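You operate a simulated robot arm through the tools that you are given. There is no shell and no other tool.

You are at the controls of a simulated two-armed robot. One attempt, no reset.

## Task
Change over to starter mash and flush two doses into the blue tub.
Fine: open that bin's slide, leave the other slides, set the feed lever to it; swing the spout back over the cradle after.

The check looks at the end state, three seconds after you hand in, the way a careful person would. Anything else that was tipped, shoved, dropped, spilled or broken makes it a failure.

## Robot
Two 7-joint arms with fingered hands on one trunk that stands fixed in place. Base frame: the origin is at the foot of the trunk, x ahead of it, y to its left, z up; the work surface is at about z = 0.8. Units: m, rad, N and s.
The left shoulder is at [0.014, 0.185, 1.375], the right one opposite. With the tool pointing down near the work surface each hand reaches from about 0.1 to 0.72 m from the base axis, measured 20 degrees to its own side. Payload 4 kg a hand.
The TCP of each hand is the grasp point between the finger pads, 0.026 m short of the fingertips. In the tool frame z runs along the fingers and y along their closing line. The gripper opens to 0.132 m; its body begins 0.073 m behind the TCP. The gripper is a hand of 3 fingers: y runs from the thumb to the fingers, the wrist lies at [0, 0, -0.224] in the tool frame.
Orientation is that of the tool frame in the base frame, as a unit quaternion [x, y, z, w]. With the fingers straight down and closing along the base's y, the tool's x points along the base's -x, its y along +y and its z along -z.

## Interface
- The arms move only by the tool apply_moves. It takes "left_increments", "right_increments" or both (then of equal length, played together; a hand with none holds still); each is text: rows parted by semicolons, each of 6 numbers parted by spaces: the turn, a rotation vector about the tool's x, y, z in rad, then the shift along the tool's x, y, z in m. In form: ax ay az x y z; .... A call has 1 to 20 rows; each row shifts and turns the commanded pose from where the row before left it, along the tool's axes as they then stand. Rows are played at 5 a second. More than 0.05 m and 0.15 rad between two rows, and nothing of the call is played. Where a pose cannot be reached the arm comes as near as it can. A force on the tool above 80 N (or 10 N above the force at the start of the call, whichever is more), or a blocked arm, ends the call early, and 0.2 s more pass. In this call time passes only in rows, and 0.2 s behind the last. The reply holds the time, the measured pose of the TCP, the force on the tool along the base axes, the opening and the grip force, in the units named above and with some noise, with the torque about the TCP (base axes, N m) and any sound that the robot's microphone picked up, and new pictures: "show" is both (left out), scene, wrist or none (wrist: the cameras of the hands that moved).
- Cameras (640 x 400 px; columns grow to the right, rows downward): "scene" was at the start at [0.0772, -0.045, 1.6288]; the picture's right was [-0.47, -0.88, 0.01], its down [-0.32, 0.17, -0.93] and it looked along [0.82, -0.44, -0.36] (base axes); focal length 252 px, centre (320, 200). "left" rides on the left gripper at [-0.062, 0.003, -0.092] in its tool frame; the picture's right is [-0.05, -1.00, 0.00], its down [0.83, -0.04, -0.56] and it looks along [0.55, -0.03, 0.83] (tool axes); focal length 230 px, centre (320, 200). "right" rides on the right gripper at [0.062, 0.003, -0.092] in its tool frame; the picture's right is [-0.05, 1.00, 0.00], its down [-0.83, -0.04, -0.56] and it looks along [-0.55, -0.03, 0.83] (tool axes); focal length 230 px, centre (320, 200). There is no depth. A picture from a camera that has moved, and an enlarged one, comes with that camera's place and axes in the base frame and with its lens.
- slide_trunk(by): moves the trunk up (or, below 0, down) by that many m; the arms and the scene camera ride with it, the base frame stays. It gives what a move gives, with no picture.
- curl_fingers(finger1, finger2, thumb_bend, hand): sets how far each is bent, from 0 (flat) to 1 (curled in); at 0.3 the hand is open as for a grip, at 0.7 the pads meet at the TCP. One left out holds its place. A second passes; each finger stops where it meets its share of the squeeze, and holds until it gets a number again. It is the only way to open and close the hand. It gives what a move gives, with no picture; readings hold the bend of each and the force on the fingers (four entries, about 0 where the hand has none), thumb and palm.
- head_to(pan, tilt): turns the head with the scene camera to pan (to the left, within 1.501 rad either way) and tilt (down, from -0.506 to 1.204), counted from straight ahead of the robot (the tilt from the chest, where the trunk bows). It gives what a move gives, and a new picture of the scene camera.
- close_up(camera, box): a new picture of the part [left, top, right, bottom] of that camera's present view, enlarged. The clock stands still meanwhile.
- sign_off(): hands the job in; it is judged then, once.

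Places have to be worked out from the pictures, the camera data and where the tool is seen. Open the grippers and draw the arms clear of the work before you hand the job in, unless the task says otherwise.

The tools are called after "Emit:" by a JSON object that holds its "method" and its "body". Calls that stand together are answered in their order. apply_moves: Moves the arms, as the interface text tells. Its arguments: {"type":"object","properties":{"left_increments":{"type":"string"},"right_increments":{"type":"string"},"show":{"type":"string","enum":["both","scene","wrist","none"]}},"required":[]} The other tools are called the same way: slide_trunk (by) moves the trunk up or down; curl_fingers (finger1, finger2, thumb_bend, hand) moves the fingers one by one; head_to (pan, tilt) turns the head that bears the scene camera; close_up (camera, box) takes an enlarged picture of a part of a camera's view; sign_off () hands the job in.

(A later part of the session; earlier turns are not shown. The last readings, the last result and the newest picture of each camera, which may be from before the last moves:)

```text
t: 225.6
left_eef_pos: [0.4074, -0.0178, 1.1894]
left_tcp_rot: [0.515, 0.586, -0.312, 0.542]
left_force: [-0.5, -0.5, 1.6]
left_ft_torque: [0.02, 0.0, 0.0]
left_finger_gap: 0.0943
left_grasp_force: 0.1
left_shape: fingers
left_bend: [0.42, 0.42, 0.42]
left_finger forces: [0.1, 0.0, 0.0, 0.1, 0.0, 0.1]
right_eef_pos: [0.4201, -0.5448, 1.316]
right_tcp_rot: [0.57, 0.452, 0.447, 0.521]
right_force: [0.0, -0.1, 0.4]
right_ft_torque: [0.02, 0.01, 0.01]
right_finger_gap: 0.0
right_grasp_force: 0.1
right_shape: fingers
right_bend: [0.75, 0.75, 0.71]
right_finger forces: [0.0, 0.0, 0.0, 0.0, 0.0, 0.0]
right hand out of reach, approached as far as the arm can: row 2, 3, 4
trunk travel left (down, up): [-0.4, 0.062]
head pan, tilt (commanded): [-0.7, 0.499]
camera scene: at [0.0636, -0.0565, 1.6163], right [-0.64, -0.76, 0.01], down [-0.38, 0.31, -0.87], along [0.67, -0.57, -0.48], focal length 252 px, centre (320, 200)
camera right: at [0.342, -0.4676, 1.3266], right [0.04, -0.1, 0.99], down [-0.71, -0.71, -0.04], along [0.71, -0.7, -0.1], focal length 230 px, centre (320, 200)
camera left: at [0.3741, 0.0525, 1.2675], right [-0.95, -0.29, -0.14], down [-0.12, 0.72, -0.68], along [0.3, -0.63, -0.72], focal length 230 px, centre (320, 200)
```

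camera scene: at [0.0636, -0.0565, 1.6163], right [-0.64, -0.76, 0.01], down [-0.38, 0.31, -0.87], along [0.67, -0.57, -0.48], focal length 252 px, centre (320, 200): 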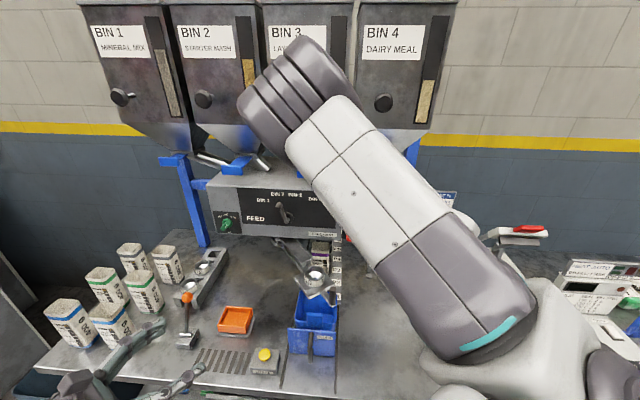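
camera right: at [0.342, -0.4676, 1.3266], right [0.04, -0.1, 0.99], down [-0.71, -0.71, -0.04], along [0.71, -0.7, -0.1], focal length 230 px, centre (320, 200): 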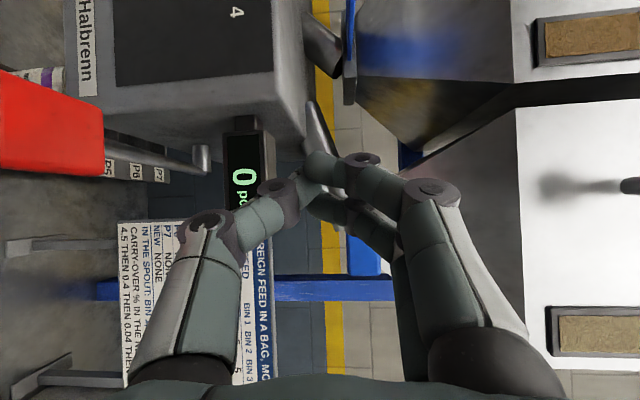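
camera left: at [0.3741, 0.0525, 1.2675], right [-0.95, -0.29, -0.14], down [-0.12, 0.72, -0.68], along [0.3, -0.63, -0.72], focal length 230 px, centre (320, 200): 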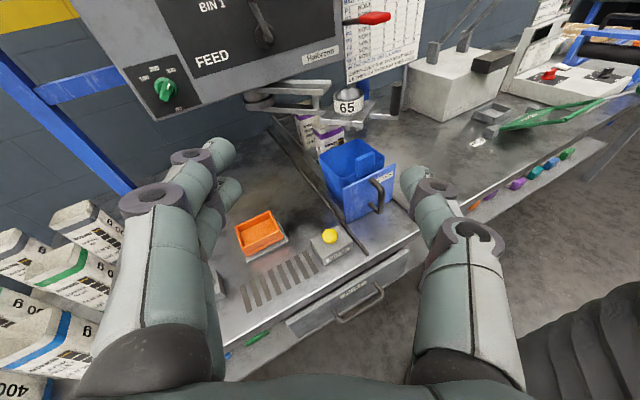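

The left camera shows the paddle, spout and tub together. The paddle surface center is at about (0.447,-0.503,1.185). I'll lower the right fist to just above it.

Emit:
{"method": "apply_moves", "body": {"right_increments": "0 0 0 0.0248 -0.02 0.004;0 0 0 0.0248 -0.03 0.004;0 0 0 0 -0.025 0.002", "show": "both"}}

Emit:
{"method": "close_up", "body": {"camera": "left", "box": [220, 0, 460, 150]}}

```text
t: 226.4
left_eef_pos: [0.4094, -0.0202, 1.1864]
left_tcp_rot: [0.516, 0.587, -0.313, 0.54]
left_force: [0.2, -0.3, -0.5]
left_ft_torque: [-0.01, 0.0, -0.04]
left_finger_gap: 0.0945
left_grasp_force: 0.0
left_shape: fingers
left_bend: [0.42, 0.42, 0.42]
left_finger forces: [0.1, 0.0, 0.1, 0.0, 0.0, 0.1]
right_eef_pos: [0.4302, -0.5209, 1.2483]
right_tcp_rot: [0.57, 0.453, 0.448, 0.518]
right_force: [-0.2, -0.1, -1.0]
right_ft_torque: [0.0, -0.01, 0.02]
right_finger_gap: 0.0
right_grasp_force: 0.1
right_shape: fingers
right_bend: [0.75, 0.75, 0.71]
right_finger forces: [0.1, 0.0, 0.0, 0.0, 0.1, 0.0]
right hand out of reach, approached as far as the arm can: row 2, 3
trunk travel left (down, up): [-0.4, 0.062]
head pan, tilt (commanded): [-0.7, 0.499]
camera scene: at [0.0672, -0.0607, 1.6159], right [-0.64, -0.76, 0.01], down [-0.38, 0.31, -0.87], along [0.67, -0.57, -0.49], focal length 252 px, centre (320, 200)
camera right: at [0.3514, -0.4448, 1.2592], right [0.04, -0.1, 0.99], down [-0.7, -0.71, -0.04], along [0.71, -0.7, -0.1], focal length 230 px, centre (320, 200)
```

scene: 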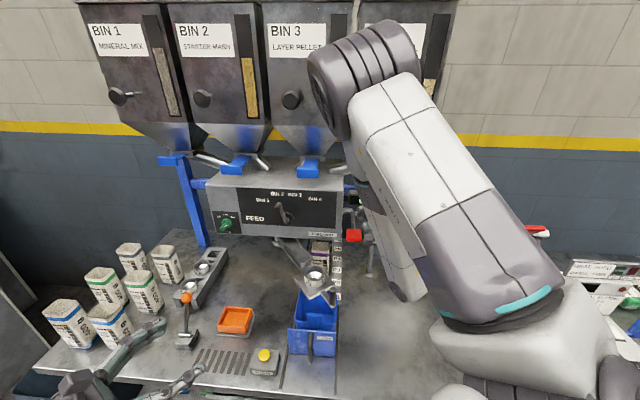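
right: 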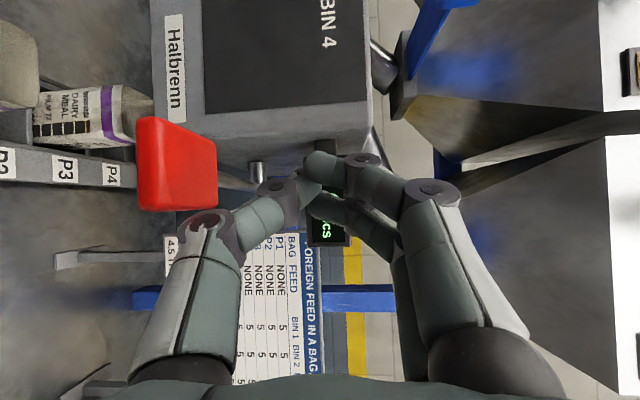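

```text
2.67 times, centred on (340, 75) of left
camera zoom: at [0.3767, 0.0489, 1.2665], right [-0.95, -0.29, -0.14], down [-0.12, 0.72, -0.68], along [0.3, -0.63, -0.72], focal length 614 px, centre (267, 533)
```

zoom: 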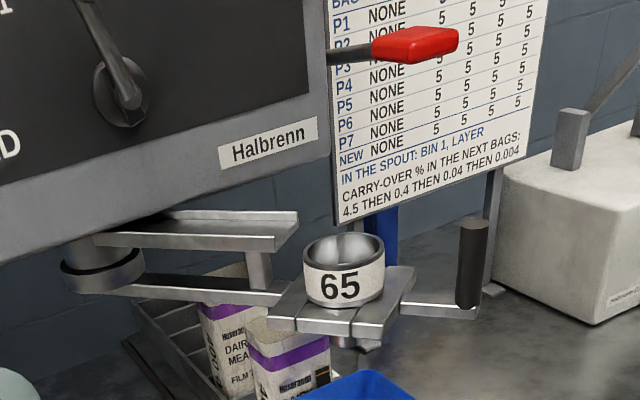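

The fist needs to move about 2.6 cm left to center over the paddle. Then I'll lower it to make contact, watching the force.

Emit:
{"method": "apply_moves", "body": {"right_increments": "0 0 0 0.0264 0 0;0 0 0 0 -0.012 0;0 0 0 0 -0.012 0", "show": "wrist"}}

Emit:
{"method": "close_up", "body": {"camera": "left", "box": [220, 0, 460, 150]}}

```text
t: 227.2
left_eef_pos: [0.4086, -0.0213, 1.187]
left_tcp_rot: [0.516, 0.586, -0.312, 0.54]
left_force: [-0.6, 0.0, 0.2]
left_ft_torque: [0.0, 0.01, -0.02]
left_finger_gap: 0.094
left_grasp_force: 0.1
left_shape: fingers
left_bend: [0.42, 0.42, 0.42]
left_finger forces: [0.0, 0.0, 0.1, 0.0, 0.1, 0.0]
right_eef_pos: [0.4194, -0.5229, 1.2396]
right_tcp_rot: [0.571, 0.452, 0.448, 0.519]
right_force: [-0.1, 0.0, -0.2]
right_ft_torque: [0.01, -0.01, 0.02]
right_finger_gap: 0.0
right_grasp_force: 0.1
right_shape: fingers
right_bend: [0.75, 0.75, 0.71]
right_finger forces: [0.0, 0.0, 0.1, 0.0, 0.1, 0.1]
right hand out of reach, approached as far as the arm can: row 1, 2, 3
trunk travel left (down, up): [-0.4, 0.062]
head pan, tilt (commanded): [-0.7, 0.499]
camera right: at [0.3413, -0.4458, 1.2502], right [0.04, -0.1, 0.99], down [-0.7, -0.71, -0.04], along [0.71, -0.7, -0.1], focal length 230 px, centre (320, 200)
```

right: 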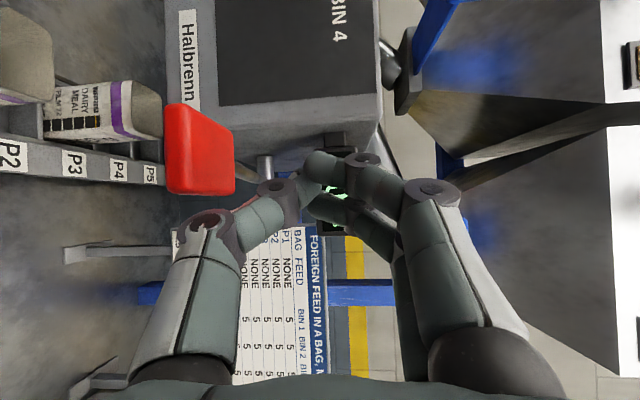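

```text
2.67 times, centred on (340, 75) of left
camera zoom: at [0.375, 0.0492, 1.2671], right [-0.95, -0.29, -0.14], down [-0.12, 0.72, -0.68], along [0.3, -0.63, -0.72], focal length 614 px, centre (267, 533)
```

zoom: 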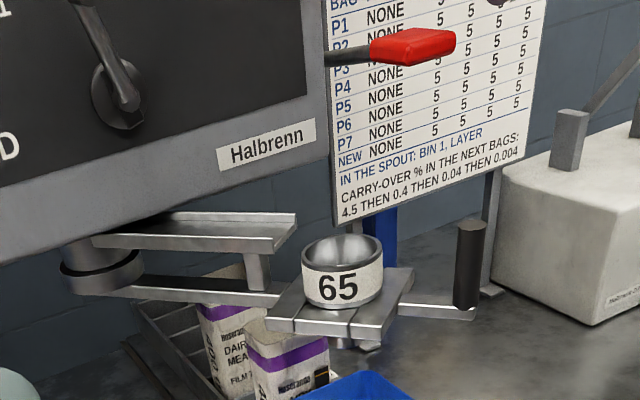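

The wrist is at its fold limit, so I'll pivot the hand left about the wrist to bring the fist over the paddle.

Emit:
{"method": "apply_moves", "body": {"right_increments": "0 0.08 0 0.018 0 0.001;0 0.08 0 0.018 0 0.001", "show": "wrist"}}

Emit:
{"method": "close_up", "body": {"camera": "left", "box": [220, 0, 460, 150]}}

```text
t: 227.8
left_eef_pos: [0.4081, -0.0199, 1.1882]
left_tcp_rot: [0.515, 0.586, -0.313, 0.541]
left_force: [-0.6, -0.7, 0.5]
left_ft_torque: [-0.02, 0.01, 0.0]
left_finger_gap: 0.0944
left_grasp_force: 0.1
left_shape: fingers
left_bend: [0.42, 0.42, 0.42]
left_finger forces: [0.1, 0.0, 0.0, 0.0, 0.1, 0.0]
right_eef_pos: [0.4257, -0.488, 1.2415]
right_tcp_rot: [0.533, 0.491, 0.492, 0.482]
right_force: [-0.4, 0.4, -0.7]
right_ft_torque: [-0.02, 0.01, 0.02]
right_finger_gap: 0.0
right_grasp_force: 0.1
right_shape: fingers
right_bend: [0.75, 0.75, 0.71]
right_finger forces: [0.1, 0.0, 0.0, 0.0, 0.0, 0.0]
trunk travel left (down, up): [-0.4, 0.062]
head pan, tilt (commanded): [-0.7, 0.499]
camera right: at [0.3363, -0.4237, 1.2523], right [0.05, -0.1, 0.99], down [-0.58, -0.81, -0.06], along [0.81, -0.58, -0.1], focal length 230 px, centre (320, 200)
```

right: 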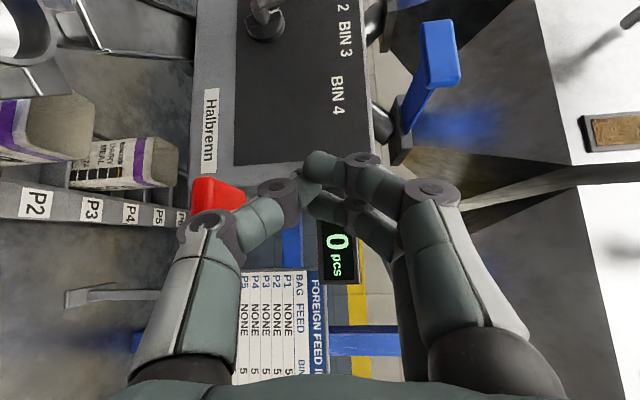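

```text
2.67 times, centred on (340, 75) of left
camera zoom: at [0.3745, 0.0497, 1.2673], right [-0.95, -0.29, -0.14], down [-0.12, 0.72, -0.68], along [0.3, -0.63, -0.72], focal length 614 px, centre (267, 533)
```

zoom: 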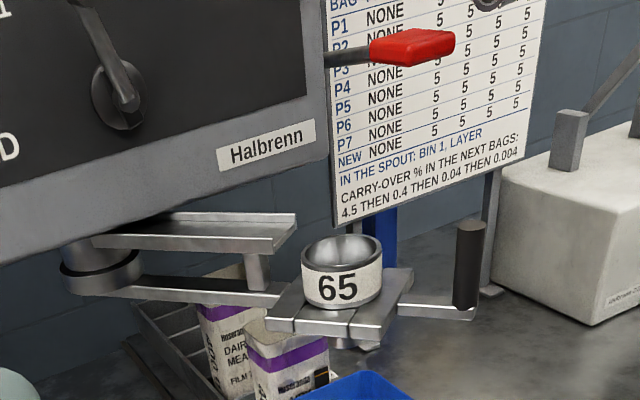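

The fist is over the paddle now. I'll go forward 1.8 cm and down until contact.

Emit:
{"method": "apply_moves", "body": {"right_increments": "0 0 0 0 -0.008 0.018;0 0 0 0 -0.012 0;0 0 0 0 -0.012 0", "show": "wrist"}}

Emit:
{"method": "close_up", "body": {"camera": "left", "box": [220, 0, 460, 150]}}

```text
t: 228.6
left_eef_pos: [0.4071, -0.0192, 1.1877]
left_tcp_rot: [0.515, 0.587, -0.312, 0.541]
left_force: [-0.4, -0.3, -0.9]
left_ft_torque: [-0.01, -0.02, 0.0]
left_finger_gap: 0.0947
left_grasp_force: 0.1
left_shape: fingers
left_bend: [0.42, 0.42, 0.42]
left_finger forces: [0.1, 0.0, 0.0, 0.1, 0.0, 0.0]
right_eef_pos: [0.4415, -0.4901, 1.2122]
right_tcp_rot: [0.533, 0.492, 0.493, 0.481]
right_force: [-1.4, -0.5, 0.4]
right_ft_torque: [-0.01, 0.04, -0.01]
right_finger_gap: 0.0
right_grasp_force: 0.7
right_shape: fingers
right_bend: [0.75, 0.75, 0.71]
right_finger forces: [0.0, 0.0, 0.0, 0.0, 1.4, 0.0]
right hand out of reach, approached as far as the arm can: row 3
trunk travel left (down, up): [-0.4, 0.062]
head pan, tilt (commanded): [-0.7, 0.499]
camera right: at [0.3502, -0.4281, 1.2227], right [0.05, -0.1, 0.99], down [-0.58, -0.81, -0.06], along [0.81, -0.57, -0.1], focal length 230 px, centre (320, 200)
```

right: 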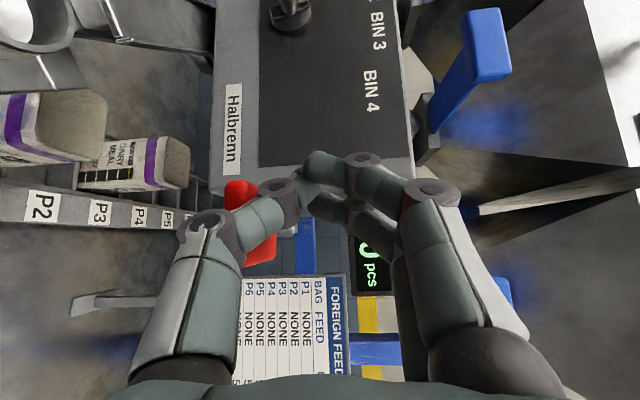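

```text
2.67 times, centred on (340, 75) of left
camera zoom: at [0.3739, 0.0495, 1.2675], right [-0.95, -0.29, -0.14], down [-0.12, 0.72, -0.68], along [0.3, -0.63, -0.72], focal length 614 px, centre (267, 533)
```

zoom: 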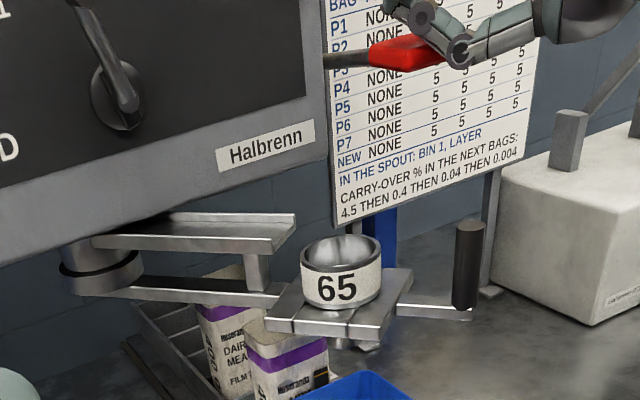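

Thumb contact with the paddle. Slide 2 is open, the lever is at BIN 2 and the spout is over the tub, so I'll press the paddle down gradually.

Emit:
{"method": "apply_moves", "body": {"right_increments": "0 0 0 0 -0.012 0;0 0 0 0 -0.012 0;0 0 0 0 -0.012 0", "show": "wrist"}}

Emit:
{"method": "close_up", "body": {"camera": "left", "box": [220, 0, 460, 150]}}

```text
t: 229.4
left_eef_pos: [0.4078, -0.0185, 1.1875]
left_tcp_rot: [0.515, 0.587, -0.311, 0.542]
left_force: [1.0, -0.1, -0.7]
left_ft_torque: [0.0, -0.02, -0.02]
left_finger_gap: 0.0945
left_grasp_force: 0.1
left_shape: fingers
left_bend: [0.42, 0.42, 0.42]
left_finger forces: [0.0, 0.1, 0.0, 0.0, 0.1, 0.0]
right_eef_pos: [0.4347, -0.5031, 1.1838]
right_tcp_rot: [0.532, 0.493, 0.492, 0.481]
right_force: [-2.2, 1.9, 2.6]
right_ft_torque: [0.06, 0.1, -0.07]
right_finger_gap: 0.0002
right_grasp_force: 1.9
right_shape: fingers
right_bend: [0.75, 0.75, 0.71]
right_finger forces: [0.0, 0.0, 0.0, 0.1, 3.0, 0.0]
right hand out of reach, approached as far as the arm can: row 1, 2, 3
trunk travel left (down, up): [-0.4, 0.062]
head pan, tilt (commanded): [-0.7, 0.499]
camera right: at [0.3443, -0.4414, 1.1945], right [0.05, -0.1, 0.99], down [-0.58, -0.81, -0.05], along [0.81, -0.57, -0.1], focal length 230 px, centre (320, 200)
```

right: 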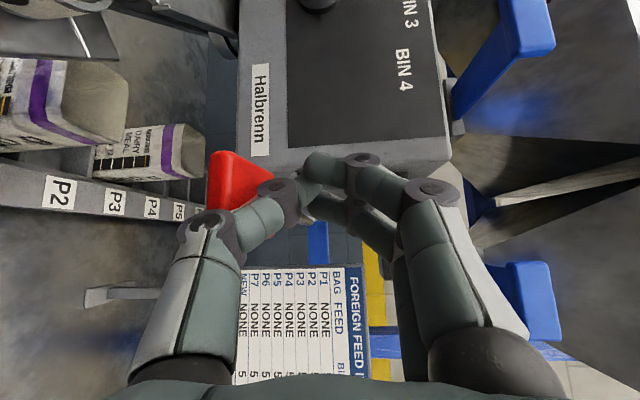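

```text
2.67 times, centred on (340, 75) of left
camera zoom: at [0.3747, 0.0504, 1.2672], right [-0.95, -0.29, -0.14], down [-0.12, 0.72, -0.68], along [0.3, -0.63, -0.72], focal length 614 px, centre (267, 533)
```

zoom: 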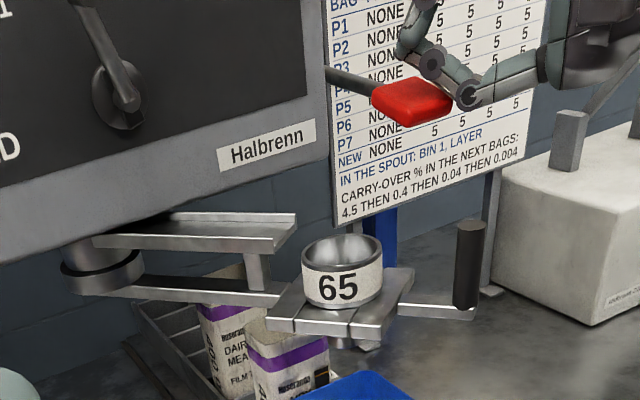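

The paddle is moving down smoothly with light force. The fist is drifting toward its right edge, so I'll keep pressing while pivoting slightly left.

Emit:
{"method": "apply_moves", "body": {"right_increments": "0 0.04 0 0.012 -0.01 0.002;0 0.04 0 0.012 -0.012 0.002;0 0.02 0 0.006 -0.012 0.002", "show": "wrist"}}

Emit:
{"method": "close_up", "body": {"camera": "left", "box": [220, 0, 460, 150]}}

```text
t: 230.2
left_eef_pos: [0.4077, -0.0214, 1.1877]
left_tcp_rot: [0.515, 0.586, -0.312, 0.541]
left_force: [0.0, -0.1, -1.3]
left_ft_torque: [-0.03, 0.05, 0.0]
left_finger_gap: 0.0945
left_grasp_force: 0.1
left_shape: fingers
left_bend: [0.42, 0.42, 0.42]
left_finger forces: [0.1, 0.0, 0.1, 0.0, 0.0, 0.1]
right_eef_pos: [0.439, -0.4847, 1.1607]
right_tcp_rot: [0.508, 0.516, 0.517, 0.456]
right_force: [-3.2, 1.2, 1.4]
right_ft_torque: [0.04, 0.12, -0.01]
right_finger_gap: 0.0001
right_grasp_force: 1.7
right_shape: fingers
right_bend: [0.75, 0.75, 0.71]
right_finger forces: [0.0, 0.1, 0.0, 0.0, 3.4, 0.0]
right hand out of reach, approached as far as the arm can: row 1, 2, 3
trunk travel left (down, up): [-0.4, 0.062]
head pan, tilt (commanded): [-0.7, 0.499]
camera right: at [0.3423, -0.431, 1.1713], right [0.06, -0.1, 0.99], down [-0.5, -0.86, -0.06], along [0.86, -0.49, -0.1], focal length 230 px, centre (320, 200)
```

right: 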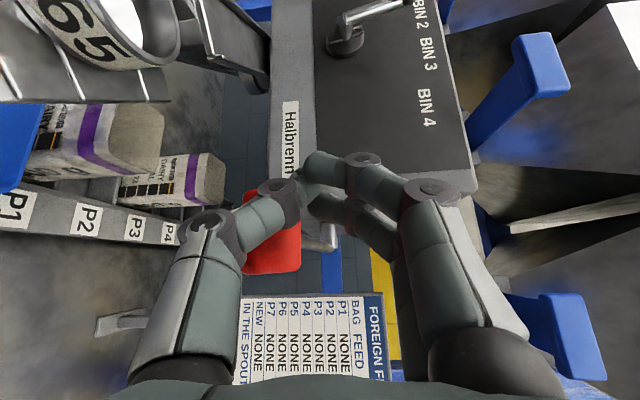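

```text
2.67 times, centred on (340, 75) of left
camera zoom: at [0.3741, 0.05, 1.2674], right [-0.95, -0.29, -0.14], down [-0.12, 0.72, -0.68], along [0.3, -0.63, -0.72], focal length 614 px, centre (267, 533)
```

zoom: 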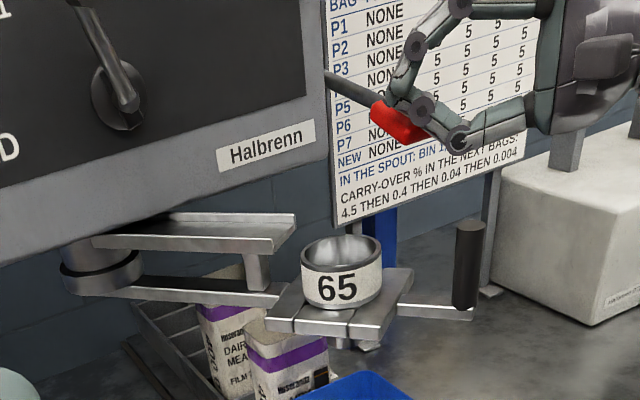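

Still pressing freely with no trigger yet. I'll continue further down.

Emit:
{"method": "apply_moves", "body": {"right_increments": "0 0.01 0 0.004 -0.012 0.004;0 0.01 0 0.004 -0.012 0.004;0 0.01 0 0.004 -0.012 0.004", "show": "wrist"}}

Emit:
{"method": "close_up", "body": {"camera": "left", "box": [220, 0, 460, 150]}}

```text
t: 231.0
left_eef_pos: [0.4076, -0.0183, 1.1884]
left_tcp_rot: [0.515, 0.586, -0.312, 0.541]
left_force: [0.6, -0.5, -1.1]
left_ft_torque: [-0.01, 0.0, -0.02]
left_finger_gap: 0.0945
left_grasp_force: 0.0
left_shape: fingers
left_bend: [0.42, 0.42, 0.42]
left_finger forces: [0.0, 0.0, 0.0, 0.0, 0.0, 0.0]
right_eef_pos: [0.4508, -0.4902, 1.1381]
right_tcp_rot: [0.5, 0.524, 0.525, 0.447]
right_force: [-2.7, 2.7, 2.1]
right_ft_torque: [0.05, 0.14, -0.04]
right_finger_gap: 0.0
right_grasp_force: 1.7
right_shape: fingers
right_bend: [0.75, 0.75, 0.71]
right_finger forces: [0.1, 0.0, 0.0, 0.0, 4.1, 0.1]
right hand out of reach, approached as far as the arm can: row 1, 2, 3
trunk travel left (down, up): [-0.4, 0.062]
head pan, tilt (commanded): [-0.7, 0.499]
camera right: at [0.3526, -0.4389, 1.1491], right [0.06, -0.1, 0.99], down [-0.47, -0.88, -0.06], along [0.88, -0.46, -0.1], focal length 230 px, centre (320, 200)
```

right: 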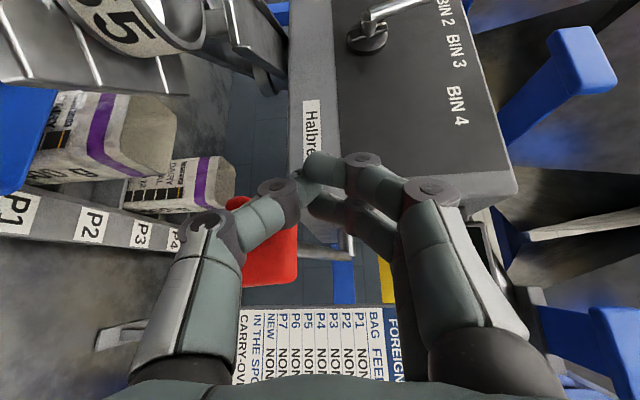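

```text
2.67 times, centred on (340, 75) of left
camera zoom: at [0.3742, 0.0504, 1.2673], right [-0.95, -0.29, -0.14], down [-0.12, 0.72, -0.68], along [0.3, -0.63, -0.72], focal length 614 px, centre (267, 533)
```

zoom: 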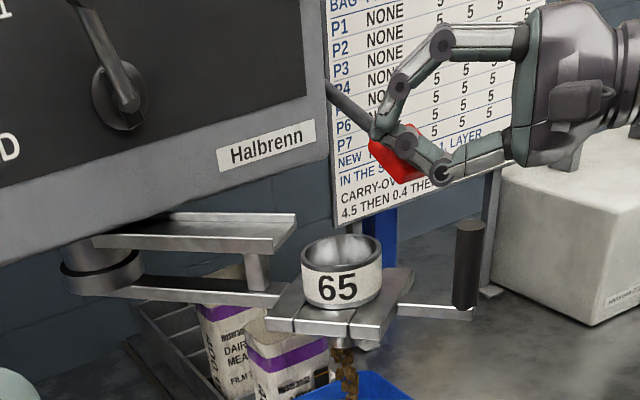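

Feed is falling from the spout into the blue tub: the first dose has been triggered. I'll hold briefly and watch.

Emit:
{"method": "apply_moves", "body": {"right_increments": "0 0 0 0 0 0;0 0 0 0 0 0", "show": "none"}}

Emit:
{"method": "close_up", "body": {"camera": "left", "box": [220, 0, 460, 220]}}

```text
t: 231.6
left_eef_pos: [0.408, -0.0184, 1.1883]
left_tcp_rot: [0.516, 0.586, -0.313, 0.541]
left_force: [-0.7, 0.6, -0.4]
left_ft_torque: [0.0, 0.01, 0.0]
left_finger_gap: 0.0944
left_grasp_force: 0.1
left_shape: fingers
left_bend: [0.42, 0.42, 0.42]
left_finger forces: [0.1, 0.0, 0.1, 0.0, 0.0, 0.0]
right_eef_pos: [0.4514, -0.4898, 1.1381]
right_tcp_rot: [0.5, 0.524, 0.524, 0.448]
right_force: [-2.9, 2.9, 1.7]
right_ft_torque: [0.11, 0.1, -0.05]
right_finger_gap: 0.0
right_grasp_force: 2.2
right_shape: fingers
right_bend: [0.75, 0.75, 0.71]
right_finger forces: [0.0, 0.1, 0.0, 0.1, 4.1, 0.1]
trunk travel left (down, up): [-0.4, 0.062]
head pan, tilt (commanded): [-0.7, 0.499]
```

```text
1.82 times, centred on (340, 110) of left
camera zoom: at [0.3742, 0.0505, 1.2674], right [-0.95, -0.29, -0.14], down [-0.12, 0.72, -0.68], along [0.3, -0.63, -0.72], focal length 418 px, centre (284, 364)
```

zoom: 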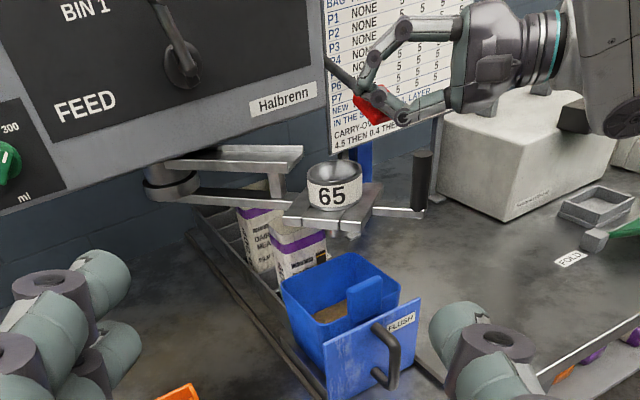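

One metered dose went into the tub. Now I'll raise the fist to let the paddle return fully.

Emit:
{"method": "apply_moves", "body": {"right_increments": "0 -0.005 0 -0.002 0.014 -0.003;0 -0.005 0 -0.002 0.014 -0.003;0 -0.005 0 -0.002 0.014 -0.002;0 0 0 0 0.015 0;0 0 0 0 0.015 0;0 0 0 0 0.015 0", "show": "wrist"}}

Emit:
{"method": "close_up", "body": {"camera": "left", "box": [220, 0, 460, 220]}}

```text
t: 233.0
left_eef_pos: [0.407, -0.0196, 1.1877]
left_tcp_rot: [0.516, 0.586, -0.313, 0.541]
left_force: [-0.2, -0.3, 0.2]
left_ft_torque: [0.01, 0.0, 0.03]
left_finger_gap: 0.0944
left_grasp_force: 0.0
left_shape: fingers
left_bend: [0.42, 0.42, 0.42]
left_finger forces: [0.1, 0.1, 0.0, 0.0, 0.0, 0.0]
right_eef_pos: [0.448, -0.5, 1.2244]
right_tcp_rot: [0.504, 0.517, 0.522, 0.454]
right_force: [-1.6, -0.3, 1.6]
right_ft_torque: [-0.01, 0.03, -0.02]
right_finger_gap: 0.0003
right_grasp_force: 0.2
right_shape: fingers
right_bend: [0.75, 0.75, 0.71]
right_finger forces: [0.0, 0.1, 0.0, 0.0, 0.9, 0.0]
trunk travel left (down, up): [-0.4, 0.062]
head pan, tilt (commanded): [-0.7, 0.499]
camera right: at [0.3511, -0.4477, 1.2353], right [0.05, -0.1, 0.99], down [-0.49, -0.87, -0.06], along [0.87, -0.48, -0.1], focal length 230 px, centre (320, 200)
```

right: 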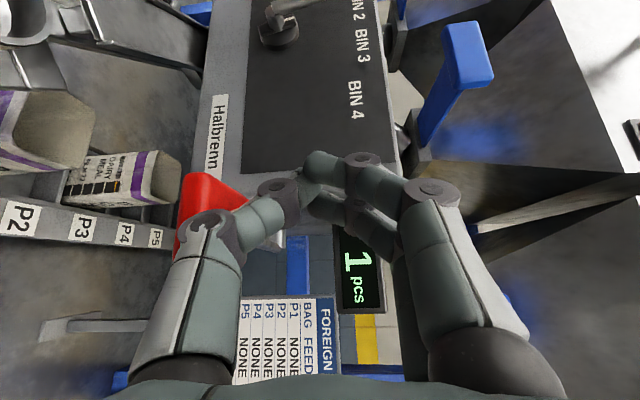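

```text
1.82 times, centred on (340, 110) of left
camera zoom: at [0.3743, 0.0501, 1.2674], right [-0.95, -0.29, -0.14], down [-0.12, 0.72, -0.68], along [0.3, -0.63, -0.72], focal length 418 px, centre (284, 364)
```

zoom: 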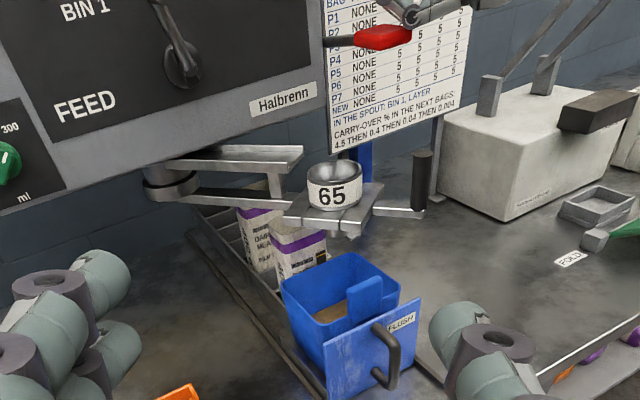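

The counter shows "1 pcs", so one stroke is one dose. I'll lift a bit more to ensure full return, then make a second smooth stroke.

Emit:
{"method": "apply_moves", "body": {"right_increments": "0 0 0 0 0.012 0;0 0 0 0 0.008 0;0 0 0 0.001 -0.02 0;0 0.005 0 0.002 -0.02 0.001;0 0.005 0 0.002 -0.018 0.001;0 0.005 0 0.002 -0.016 0.001;0 0.005 0 0.002 -0.016 0.002;0 0.005 0 0.002 -0.014 0.002", "show": "wrist"}}

Emit:
{"method": "close_up", "body": {"camera": "left", "box": [220, 0, 460, 220]}}

```text
t: 234.8
left_eef_pos: [0.4075, -0.0186, 1.1872]
left_tcp_rot: [0.515, 0.586, -0.313, 0.542]
left_force: [-0.1, -0.1, -0.4]
left_ft_torque: [-0.02, -0.04, -0.02]
left_finger_gap: 0.0946
left_grasp_force: 0.0
left_shape: fingers
left_bend: [0.42, 0.42, 0.42]
left_finger forces: [0.0, 0.0, 0.1, 0.1, 0.0, 0.0]
right_eef_pos: [0.4519, -0.4854, 1.1429]
right_tcp_rot: [0.499, 0.524, 0.527, 0.446]
right_force: [-2.5, 1.5, 2.1]
right_ft_torque: [0.02, 0.13, -0.02]
right_finger_gap: 0.0
right_grasp_force: 1.8
right_shape: fingers
right_bend: [0.75, 0.75, 0.71]
right_finger forces: [0.0, 0.0, 0.0, 0.1, 3.1, 0.0]
trunk travel left (down, up): [-0.4, 0.062]
head pan, tilt (commanded): [-0.7, 0.499]
camera right: at [0.3538, -0.4346, 1.1538], right [0.06, -0.1, 0.99], down [-0.47, -0.88, -0.06], along [0.88, -0.46, -0.1], focal length 230 px, centre (320, 200)
```

right: 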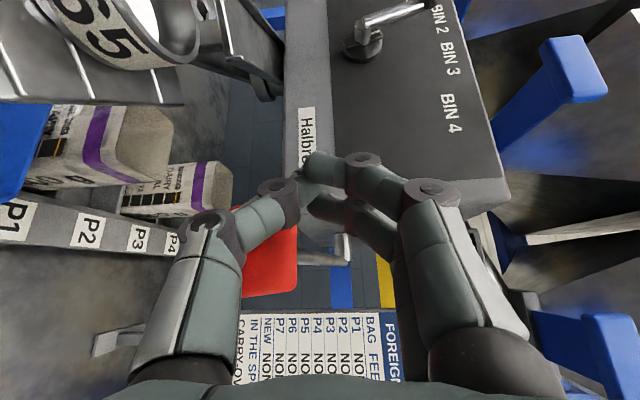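

```text
1.82 times, centred on (340, 110) of left
camera zoom: at [0.3746, 0.0505, 1.2672], right [-0.95, -0.29, -0.14], down [-0.12, 0.72, -0.68], along [0.3, -0.63, -0.72], focal length 418 px, centre (284, 364)
```

zoom: 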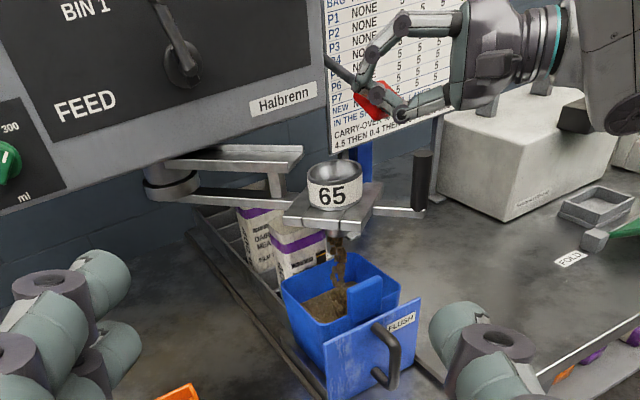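

The second dose is flowing. I'll hold until it finishes, then raise the fist.

Emit:
{"method": "apply_moves", "body": {"right_increments": "0 0 0 0 0 0;0 0 0 0 0 0;0 0 0 0 0 0;0 -0.005 0 -0.002 0.016 -0.002;0 -0.005 0 -0.002 0.016 -0.002;0 -0.005 0 -0.002 0.016 -0.002;0 -0.005 0 -0.002 0.016 -0.001;0 0 0 0 0.018 0;0 0 0 0 0.02 0;0 0 0 0 0.02 0", "show": "wrist"}}

Emit:
{"method": "close_up", "body": {"camera": "left", "box": [220, 0, 460, 220]}}

```text
t: 237.0
left_eef_pos: [0.4078, -0.0191, 1.1887]
left_tcp_rot: [0.515, 0.587, -0.312, 0.542]
left_force: [-0.5, -1.3, -0.2]
left_ft_torque: [-0.02, 0.04, 0.0]
left_finger_gap: 0.0943
left_grasp_force: 0.0
left_shape: fingers
left_bend: [0.42, 0.42, 0.42]
left_finger forces: [0.0, 0.1, 0.0, 0.0, 0.0, 0.1]
right_eef_pos: [0.4486, -0.4973, 1.2642]
right_tcp_rot: [0.502, 0.52, 0.522, 0.453]
right_force: [-0.6, -0.6, -0.5]
right_ft_torque: [-0.02, 0.0, -0.02]
right_finger_gap: 0.0001
right_grasp_force: 0.1
right_shape: fingers
right_bend: [0.75, 0.75, 0.71]
right_finger forces: [0.0, 0.1, 0.1, 0.0, 0.0, 0.0]
trunk travel left (down, up): [-0.4, 0.062]
head pan, tilt (commanded): [-0.7, 0.499]
camera right: at [0.3515, -0.4459, 1.275], right [0.05, -0.1, 0.99], down [-0.48, -0.87, -0.06], along [0.87, -0.48, -0.1], focal length 230 px, centre (320, 200)
```

right: 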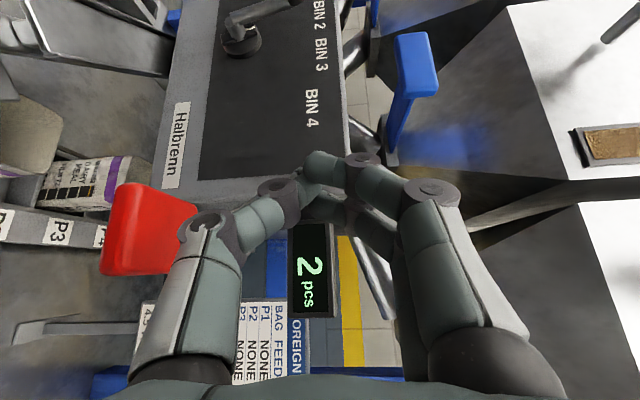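

```text
1.82 times, centred on (340, 110) of left
camera zoom: at [0.374, 0.0505, 1.2675], right [-0.95, -0.29, -0.14], down [-0.12, 0.72, -0.68], along [0.3, -0.63, -0.72], focal length 418 px, centre (284, 364)
```

zoom: 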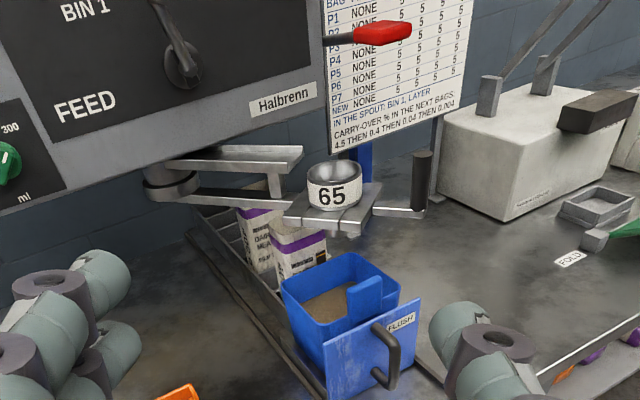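

The counter reads 2, with both doses in the tub and the paddle back up. I'll retract the right hand up and to the right, well clear of the machine.

Emit:
{"method": "apply_moves", "body": {"right_increments": "0 0 0 0 0.03 -0.02;0 0 0 0 0.02 -0.03;0 -0.08 0 -0.02 0.005 -0.01;0 -0.08 0 -0.02 0.005 -0.01;0 0 0 -0.034 0 -0.02;0 0 0 -0.034 0 -0.02;0 0 0 -0.034 0 -0.02", "show": "both"}}

```text
t: 238.6
left_eef_pos: [0.4067, -0.0217, 1.1871]
left_tcp_rot: [0.516, 0.587, -0.31, 0.542]
left_force: [0.6, 0.1, 1.0]
left_ft_torque: [-0.02, 0.03, 0.04]
left_finger_gap: 0.0944
left_grasp_force: 0.1
left_shape: fingers
left_bend: [0.42, 0.42, 0.42]
left_finger forces: [0.1, 0.0, 0.1, 0.0, 0.1, 0.0]
right_eef_pos: [0.3147, -0.6465, 1.321]
right_tcp_rot: [0.543, 0.481, 0.481, 0.491]
right_force: [0.2, 0.6, -0.2]
right_ft_torque: [0.02, -0.01, 0.04]
right_finger_gap: 0.0
right_grasp_force: 0.1
right_shape: fingers
right_bend: [0.75, 0.75, 0.71]
right_finger forces: [0.0, 0.0, 0.0, 0.0, 0.0, 0.0]
trunk travel left (down, up): [-0.4, 0.062]
head pan, tilt (commanded): [-0.7, 0.499]
camera scene: at [0.0623, -0.0609, 1.6162], right [-0.64, -0.77, 0.01], down [-0.37, 0.31, -0.87], along [0.67, -0.56, -0.49], focal length 252 px, centre (320, 200)
camera right: at [0.2271, -0.579, 1.3318], right [0.04, -0.1, 0.99], down [-0.62, -0.79, -0.05], along [0.79, -0.61, -0.1], focal length 230 px, centre (320, 200)
```

scene: 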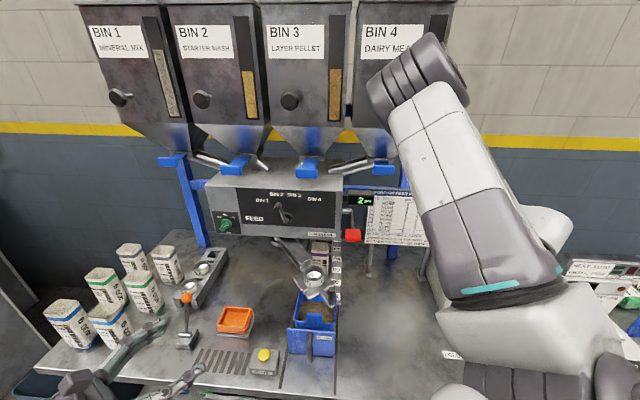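
right: 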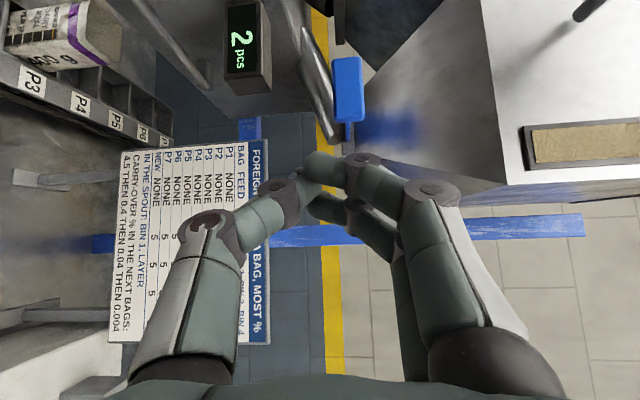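

The right hand is parked. Now the left hand returns to the handle along the same path to swing the spout back.

Emit:
{"method": "apply_moves", "body": {"left_increments": "0 0 0 -0.0003 -0.0281 0.0395;0 0 0 -0.0003 -0.0281 0.0395;0 0 0 -0.0003 -0.0281 0.0395;0 0 0 -0.0003 -0.0281 0.0395;0 0 0 -0.0003 -0.0281 0.0395;0 0 0 0 0 0.03;0 0 0 0 0 0.03", "show": "wrist"}}

```text
t: 240.2
left_eef_pos: [0.3548, -0.2971, 1.1049]
left_tcp_rot: [0.515, 0.587, -0.312, 0.541]
left_force: [0.7, 1.0, -0.3]
left_ft_torque: [-0.01, -0.02, -0.01]
left_finger_gap: 0.0942
left_grasp_force: 0.0
left_shape: fingers
left_bend: [0.42, 0.42, 0.42]
left_finger forces: [0.1, 0.0, 0.1, 0.1, 0.0, 0.1]
right_eef_pos: [0.3166, -0.6455, 1.3196]
right_tcp_rot: [0.543, 0.481, 0.481, 0.492]
right_force: [-0.6, -0.7, -1.0]
right_ft_torque: [-0.04, -0.01, -0.03]
right_finger_gap: 0.0
right_grasp_force: 0.1
right_shape: fingers
right_bend: [0.75, 0.75, 0.71]
right_finger forces: [0.0, 0.1, 0.1, 0.1, 0.0, 0.0]
trunk travel left (down, up): [-0.4, 0.062]
head pan, tilt (commanded): [-0.7, 0.499]
camera left: at [0.322, -0.2273, 1.1839], right [-0.95, -0.29, -0.14], down [-0.12, 0.72, -0.68], along [0.3, -0.63, -0.72], focal length 230 px, centre (320, 200)
```

left: 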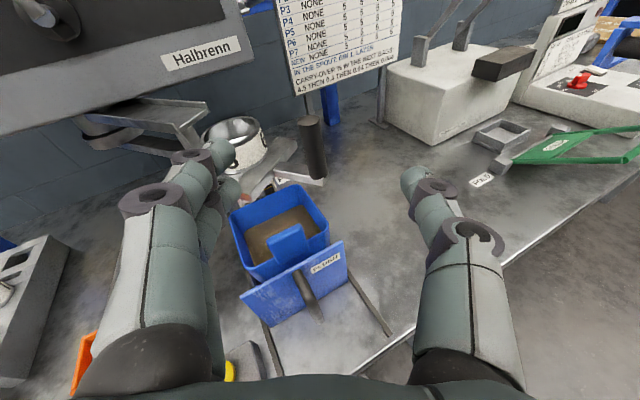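

The tub holds the flushed mash and the handle is straight ahead. I'll advance to it and grip.

Emit:
{"method": "apply_moves", "body": {"left_increments": "0 0 0 0 0.002 0.025;0 0 0 0 0.002 0.025;0 0 0 0 0 0.022", "show": "wrist"}}

Emit:
{"method": "curl_fingers", "body": {"hand": "left", "finger1": 0.78, "finger2": 0.78, "thumb_bend": 0.78}}

Emit:
{"method": "close_up", "body": {"camera": "left", "box": [140, 60, 500, 285]}}

```text
t: 241.0
left_eef_pos: [0.3804, -0.3603, 1.0918]
left_tcp_rot: [0.515, 0.587, -0.313, 0.541]
left_force: [-0.3, -0.1, 0.5]
left_ft_torque: [-0.02, -0.03, 0.0]
left_finger_gap: 0.0942
left_grasp_force: 0.0
left_shape: fingers
left_bend: [0.42, 0.42, 0.42]
left_finger forces: [0.0, 0.1, 0.1, 0.1, 0.0, 0.1]
right_eef_pos: [0.3164, -0.6446, 1.3205]
right_tcp_rot: [0.544, 0.481, 0.481, 0.492]
right_force: [-0.4, 0.0, -0.5]
right_ft_torque: [-0.03, 0.0, -0.02]
right_finger_gap: 0.0002
right_grasp_force: 0.0
right_shape: fingers
right_bend: [0.75, 0.75, 0.71]
right_finger forces: [0.0, 0.0, 0.1, 0.0, 0.0, 0.0]
trunk travel left (down, up): [-0.4, 0.062]
head pan, tilt (commanded): [-0.7, 0.499]
camera left: at [0.3481, -0.2902, 1.1699], right [-0.95, -0.29, -0.14], down [-0.12, 0.72, -0.68], along [0.3, -0.63, -0.72], focal length 230 px, centre (320, 200)
```

left: 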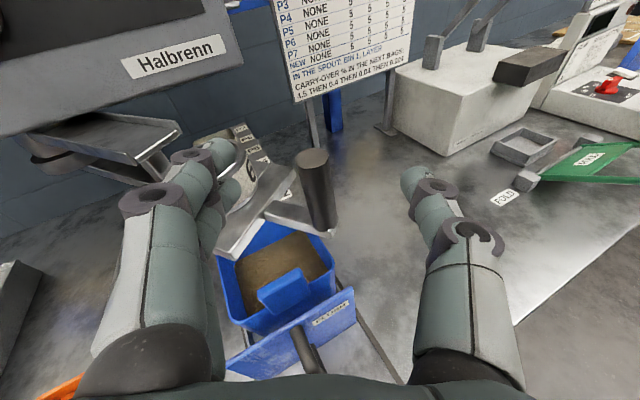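

```text
t: 242.0
left_eef_pos: [0.3821, -0.3593, 1.0908]
left_tcp_rot: [0.516, 0.587, -0.312, 0.541]
left_force: [4.4, -0.8, 0.3]
left_ft_torque: [0.0, 0.01, 0.06]
left_finger_gap: 0.0183
left_grasp_force: 17.1
left_shape: fingers
left_bend: [0.66, 0.71, 0.69]
left_finger forces: [10.7, 8.4, 0.1, 0.1, 15.1, 0.0]
right_eef_pos: [0.3178, -0.6463, 1.3208]
right_tcp_rot: [0.543, 0.482, 0.481, 0.492]
right_force: [0.3, 0.5, -0.1]
right_ft_torque: [-0.01, -0.01, 0.02]
right_finger_gap: 0.0001
right_grasp_force: 0.1
right_shape: fingers
right_bend: [0.75, 0.75, 0.71]
right_finger forces: [0.0, 0.0, 0.0, 0.0, 0.0, 0.1]
trunk travel left (down, up): [-0.4, 0.062]
head pan, tilt (commanded): [-0.7, 0.499]
```

```text
1.78 times, centred on (320, 172) of left
camera zoom: at [0.3491, -0.2899, 1.1699], right [-0.95, -0.29, -0.14], down [-0.12, 0.72, -0.68], along [0.3, -0.63, -0.72], focal length 409 px, centre (320, 249)
```

zoom: 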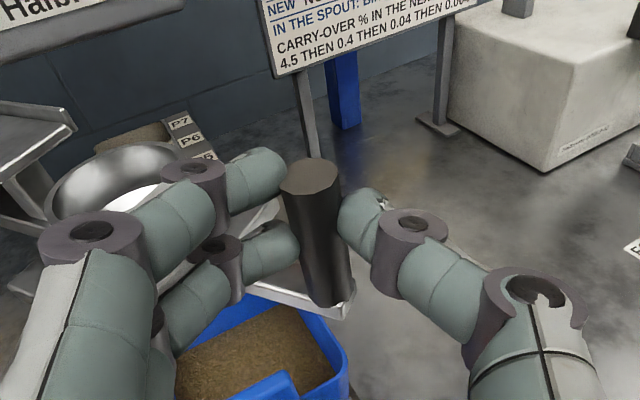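

A firm 17 N grip. I'll swing the spout back toward the cradle along the refined arc (pivot (0.665,-0.38), radius 0.283), first 25°.

Emit:
{"method": "apply_moves", "body": {"left_increments": "-0.0366 0.0073 -0.0085 0.0069 0.0094 -0.0218;-0.0366 0.0073 -0.0085 0.0071 0.0122 -0.0203;-0.0366 0.0073 -0.0085 0.0072 0.0147 -0.0185;-0.0366 0.0073 -0.0085 0.0072 0.0170 -0.0164;-0.0366 0.0073 -0.0085 0.0071 0.0191 -0.0141", "show": "wrist"}}

```text
t: 243.2
left_eef_pos: [0.4166, -0.2421, 1.0902]
left_tcp_rot: [0.458, 0.634, -0.259, 0.567]
left_force: [-2.3, 1.9, -9.8]
left_ft_torque: [0.24, 0.2, -0.15]
left_finger_gap: 0.0177
left_grasp_force: 17.4
left_shape: fingers
left_bend: [0.64, 0.72, 0.72]
left_finger forces: [8.1, 6.3, 0.0, 0.0, 20.4, 0.0]
right_eef_pos: [0.3158, -0.6444, 1.322]
right_tcp_rot: [0.543, 0.482, 0.48, 0.492]
right_force: [0.1, 0.8, 0.7]
right_ft_torque: [0.01, 0.01, -0.01]
right_finger_gap: 0.0
right_grasp_force: 0.0
right_shape: fingers
right_bend: [0.75, 0.75, 0.71]
right_finger forces: [0.1, 0.0, 0.0, 0.1, 0.0, 0.0]
trunk travel left (down, up): [-0.4, 0.062]
head pan, tilt (commanded): [-0.7, 0.499]
camera left: at [0.3716, -0.1799, 1.1704], right [-0.88, -0.46, -0.14], down [-0.25, 0.69, -0.68], along [0.41, -0.56, -0.72], focal length 230 px, centre (320, 200)
```

left: 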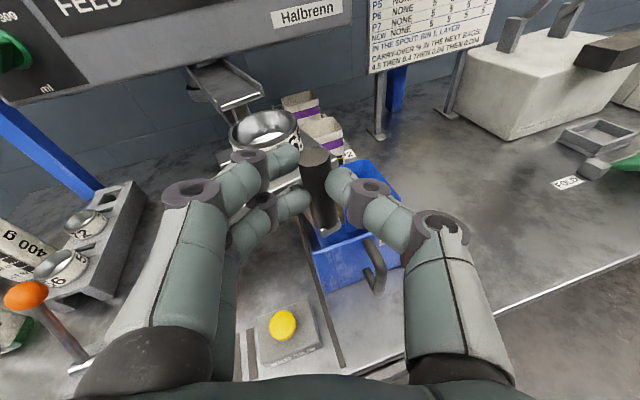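

It's tracking the arc exactly. Continuing the swing.

Emit:
{"method": "apply_moves", "body": {"left_increments": "-0.0366 0.0073 -0.0085 0.0068 0.0208 -0.0116;-0.0366 0.0073 -0.0085 0.0065 0.0222 -0.0088;-0.0366 0.0073 -0.0085 0.0060 0.0232 -0.0059;-0.0366 0.0073 -0.0085 0.0055 0.0239 -0.0030;-0.0366 0.0073 -0.0085 0.0048 0.0243 0.0000", "show": "wrist"}}

```text
t: 244.4
left_eef_pos: [0.4996, -0.1492, 1.0888]
left_tcp_rot: [0.393, 0.675, -0.203, 0.59]
left_force: [-9.7, 11.8, -9.4]
left_ft_torque: [0.25, 0.21, -0.08]
left_finger_gap: 0.015
left_grasp_force: 23.0
left_shape: fingers
left_bend: [0.65, 0.72, 0.76]
left_finger forces: [9.2, 7.9, 0.1, 0.0, 28.9, 0.1]
right_eef_pos: [0.316, -0.6439, 1.3224]
right_tcp_rot: [0.542, 0.482, 0.481, 0.493]
right_force: [-0.2, 0.0, -0.2]
right_ft_torque: [0.02, 0.02, -0.02]
right_finger_gap: 0.0
right_grasp_force: 0.0
right_shape: fingers
right_bend: [0.75, 0.75, 0.71]
right_finger forces: [0.0, 0.0, 0.0, 0.0, 0.0, 0.0]
trunk travel left (down, up): [-0.4, 0.062]
head pan, tilt (commanded): [-0.7, 0.499]
camera left: at [0.4419, -0.096, 1.1697], right [-0.77, -0.62, -0.14], down [-0.38, 0.63, -0.68], along [0.51, -0.47, -0.72], focal length 230 px, centre (320, 200)
```

left: 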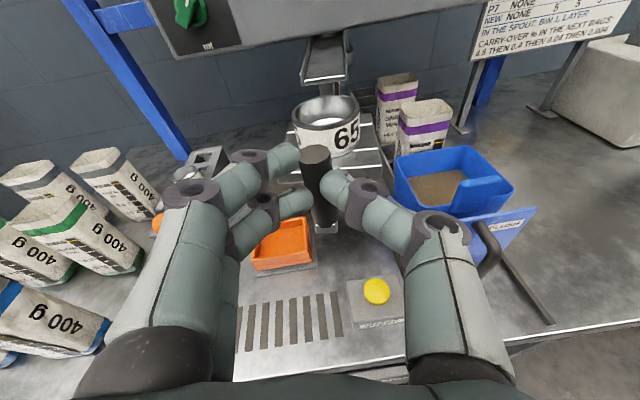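

The hand is pressing about 15 N inward along its axis, so I'm slightly inside the arc. I'll back off a few millimeters while continuing.

Emit:
{"method": "apply_moves", "body": {"left_increments": "-0.0366 0.0073 -0.0085 0.0041 0.0242 -0.0015;-0.0366 0.0073 -0.0085 0.0033 0.0238 0.0030;-0.0366 0.0073 -0.0085 0.0025 0.0229 0.0065", "show": "wrist"}}

```text
t: 245.2
left_eef_pos: [0.558, -0.1097, 1.0975]
left_tcp_rot: [0.353, 0.693, -0.171, 0.604]
left_force: [-2.6, 7.4, 4.2]
left_ft_torque: [-0.1, -0.06, 0.13]
left_finger_gap: 0.0066
left_grasp_force: 8.6
left_shape: fingers
left_bend: [0.7, 0.75, 0.75]
left_finger forces: [8.7, 0.0, 0.0, 0.1, 9.8, 0.0]
right_eef_pos: [0.3159, -0.6455, 1.3227]
right_tcp_rot: [0.543, 0.481, 0.481, 0.493]
right_force: [0.4, 0.3, -0.1]
right_ft_torque: [-0.02, 0.01, 0.03]
right_finger_gap: 0.0
right_grasp_force: 0.0
right_shape: fingers
right_bend: [0.75, 0.75, 0.71]
right_finger forces: [0.1, 0.1, 0.0, 0.0, 0.0, 0.0]
trunk travel left (down, up): [-0.4, 0.062]
head pan, tilt (commanded): [-0.7, 0.499]
camera left: at [0.4943, -0.0635, 1.1772], right [-0.69, -0.71, -0.14], down [-0.45, 0.57, -0.69], along [0.57, -0.42, -0.71], focal length 230 px, centre (320, 200)
```

left: 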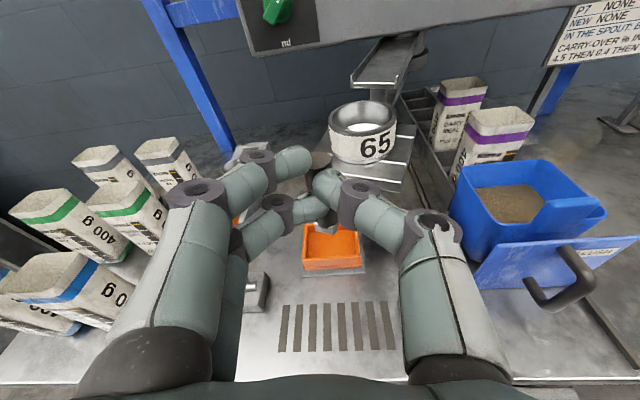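

The handle has slid to the fingertips. I'll open slightly, advance 2 cm and re-grip to finish the swing.

Emit:
{"method": "curl_fingers", "body": {"hand": "left", "finger1": 0.52, "finger2": 0.52, "thumb_bend": 0.52}}

Emit:
{"method": "close_up", "body": {"camera": "left", "box": [160, 60, 520, 285]}}

```text
t: 246.2
left_eef_pos: [0.5574, -0.1101, 1.0936]
left_tcp_rot: [0.354, 0.696, -0.17, 0.601]
left_force: [0.4, 0.4, -0.2]
left_ft_torque: [-0.01, 0.0, 0.04]
left_finger_gap: 0.0606
left_grasp_force: 0.1
left_shape: fingers
left_bend: [0.52, 0.52, 0.52]
left_finger forces: [0.1, 0.0, 0.0, 0.0, 0.0, 0.0]
right_eef_pos: [0.3168, -0.6445, 1.3209]
right_tcp_rot: [0.543, 0.481, 0.481, 0.492]
right_force: [0.1, 1.0, 0.6]
right_ft_torque: [-0.01, -0.04, 0.0]
right_finger_gap: 0.0002
right_grasp_force: 0.1
right_shape: fingers
right_bend: [0.75, 0.75, 0.71]
right_finger forces: [0.1, 0.1, 0.0, 0.0, 0.0, 0.0]
trunk travel left (down, up): [-0.4, 0.062]
head pan, tilt (commanded): [-0.7, 0.499]
```

```text
1.78 times, centred on (340, 172) of left
camera zoom: at [0.4949, -0.0641, 1.1734], right [-0.7, -0.7, -0.14], down [-0.45, 0.58, -0.68], along [0.56, -0.41, -0.72], focal length 409 px, centre (284, 249)
```

zoom: 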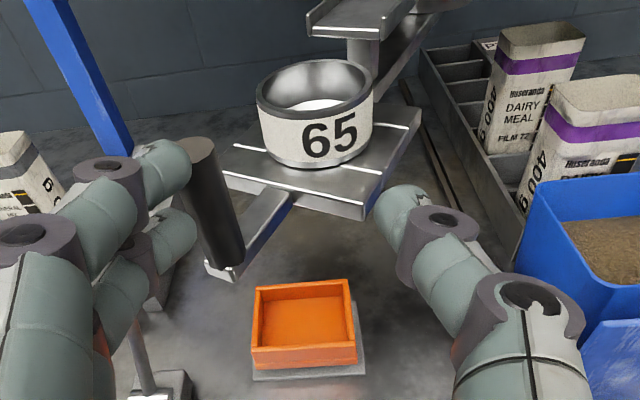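

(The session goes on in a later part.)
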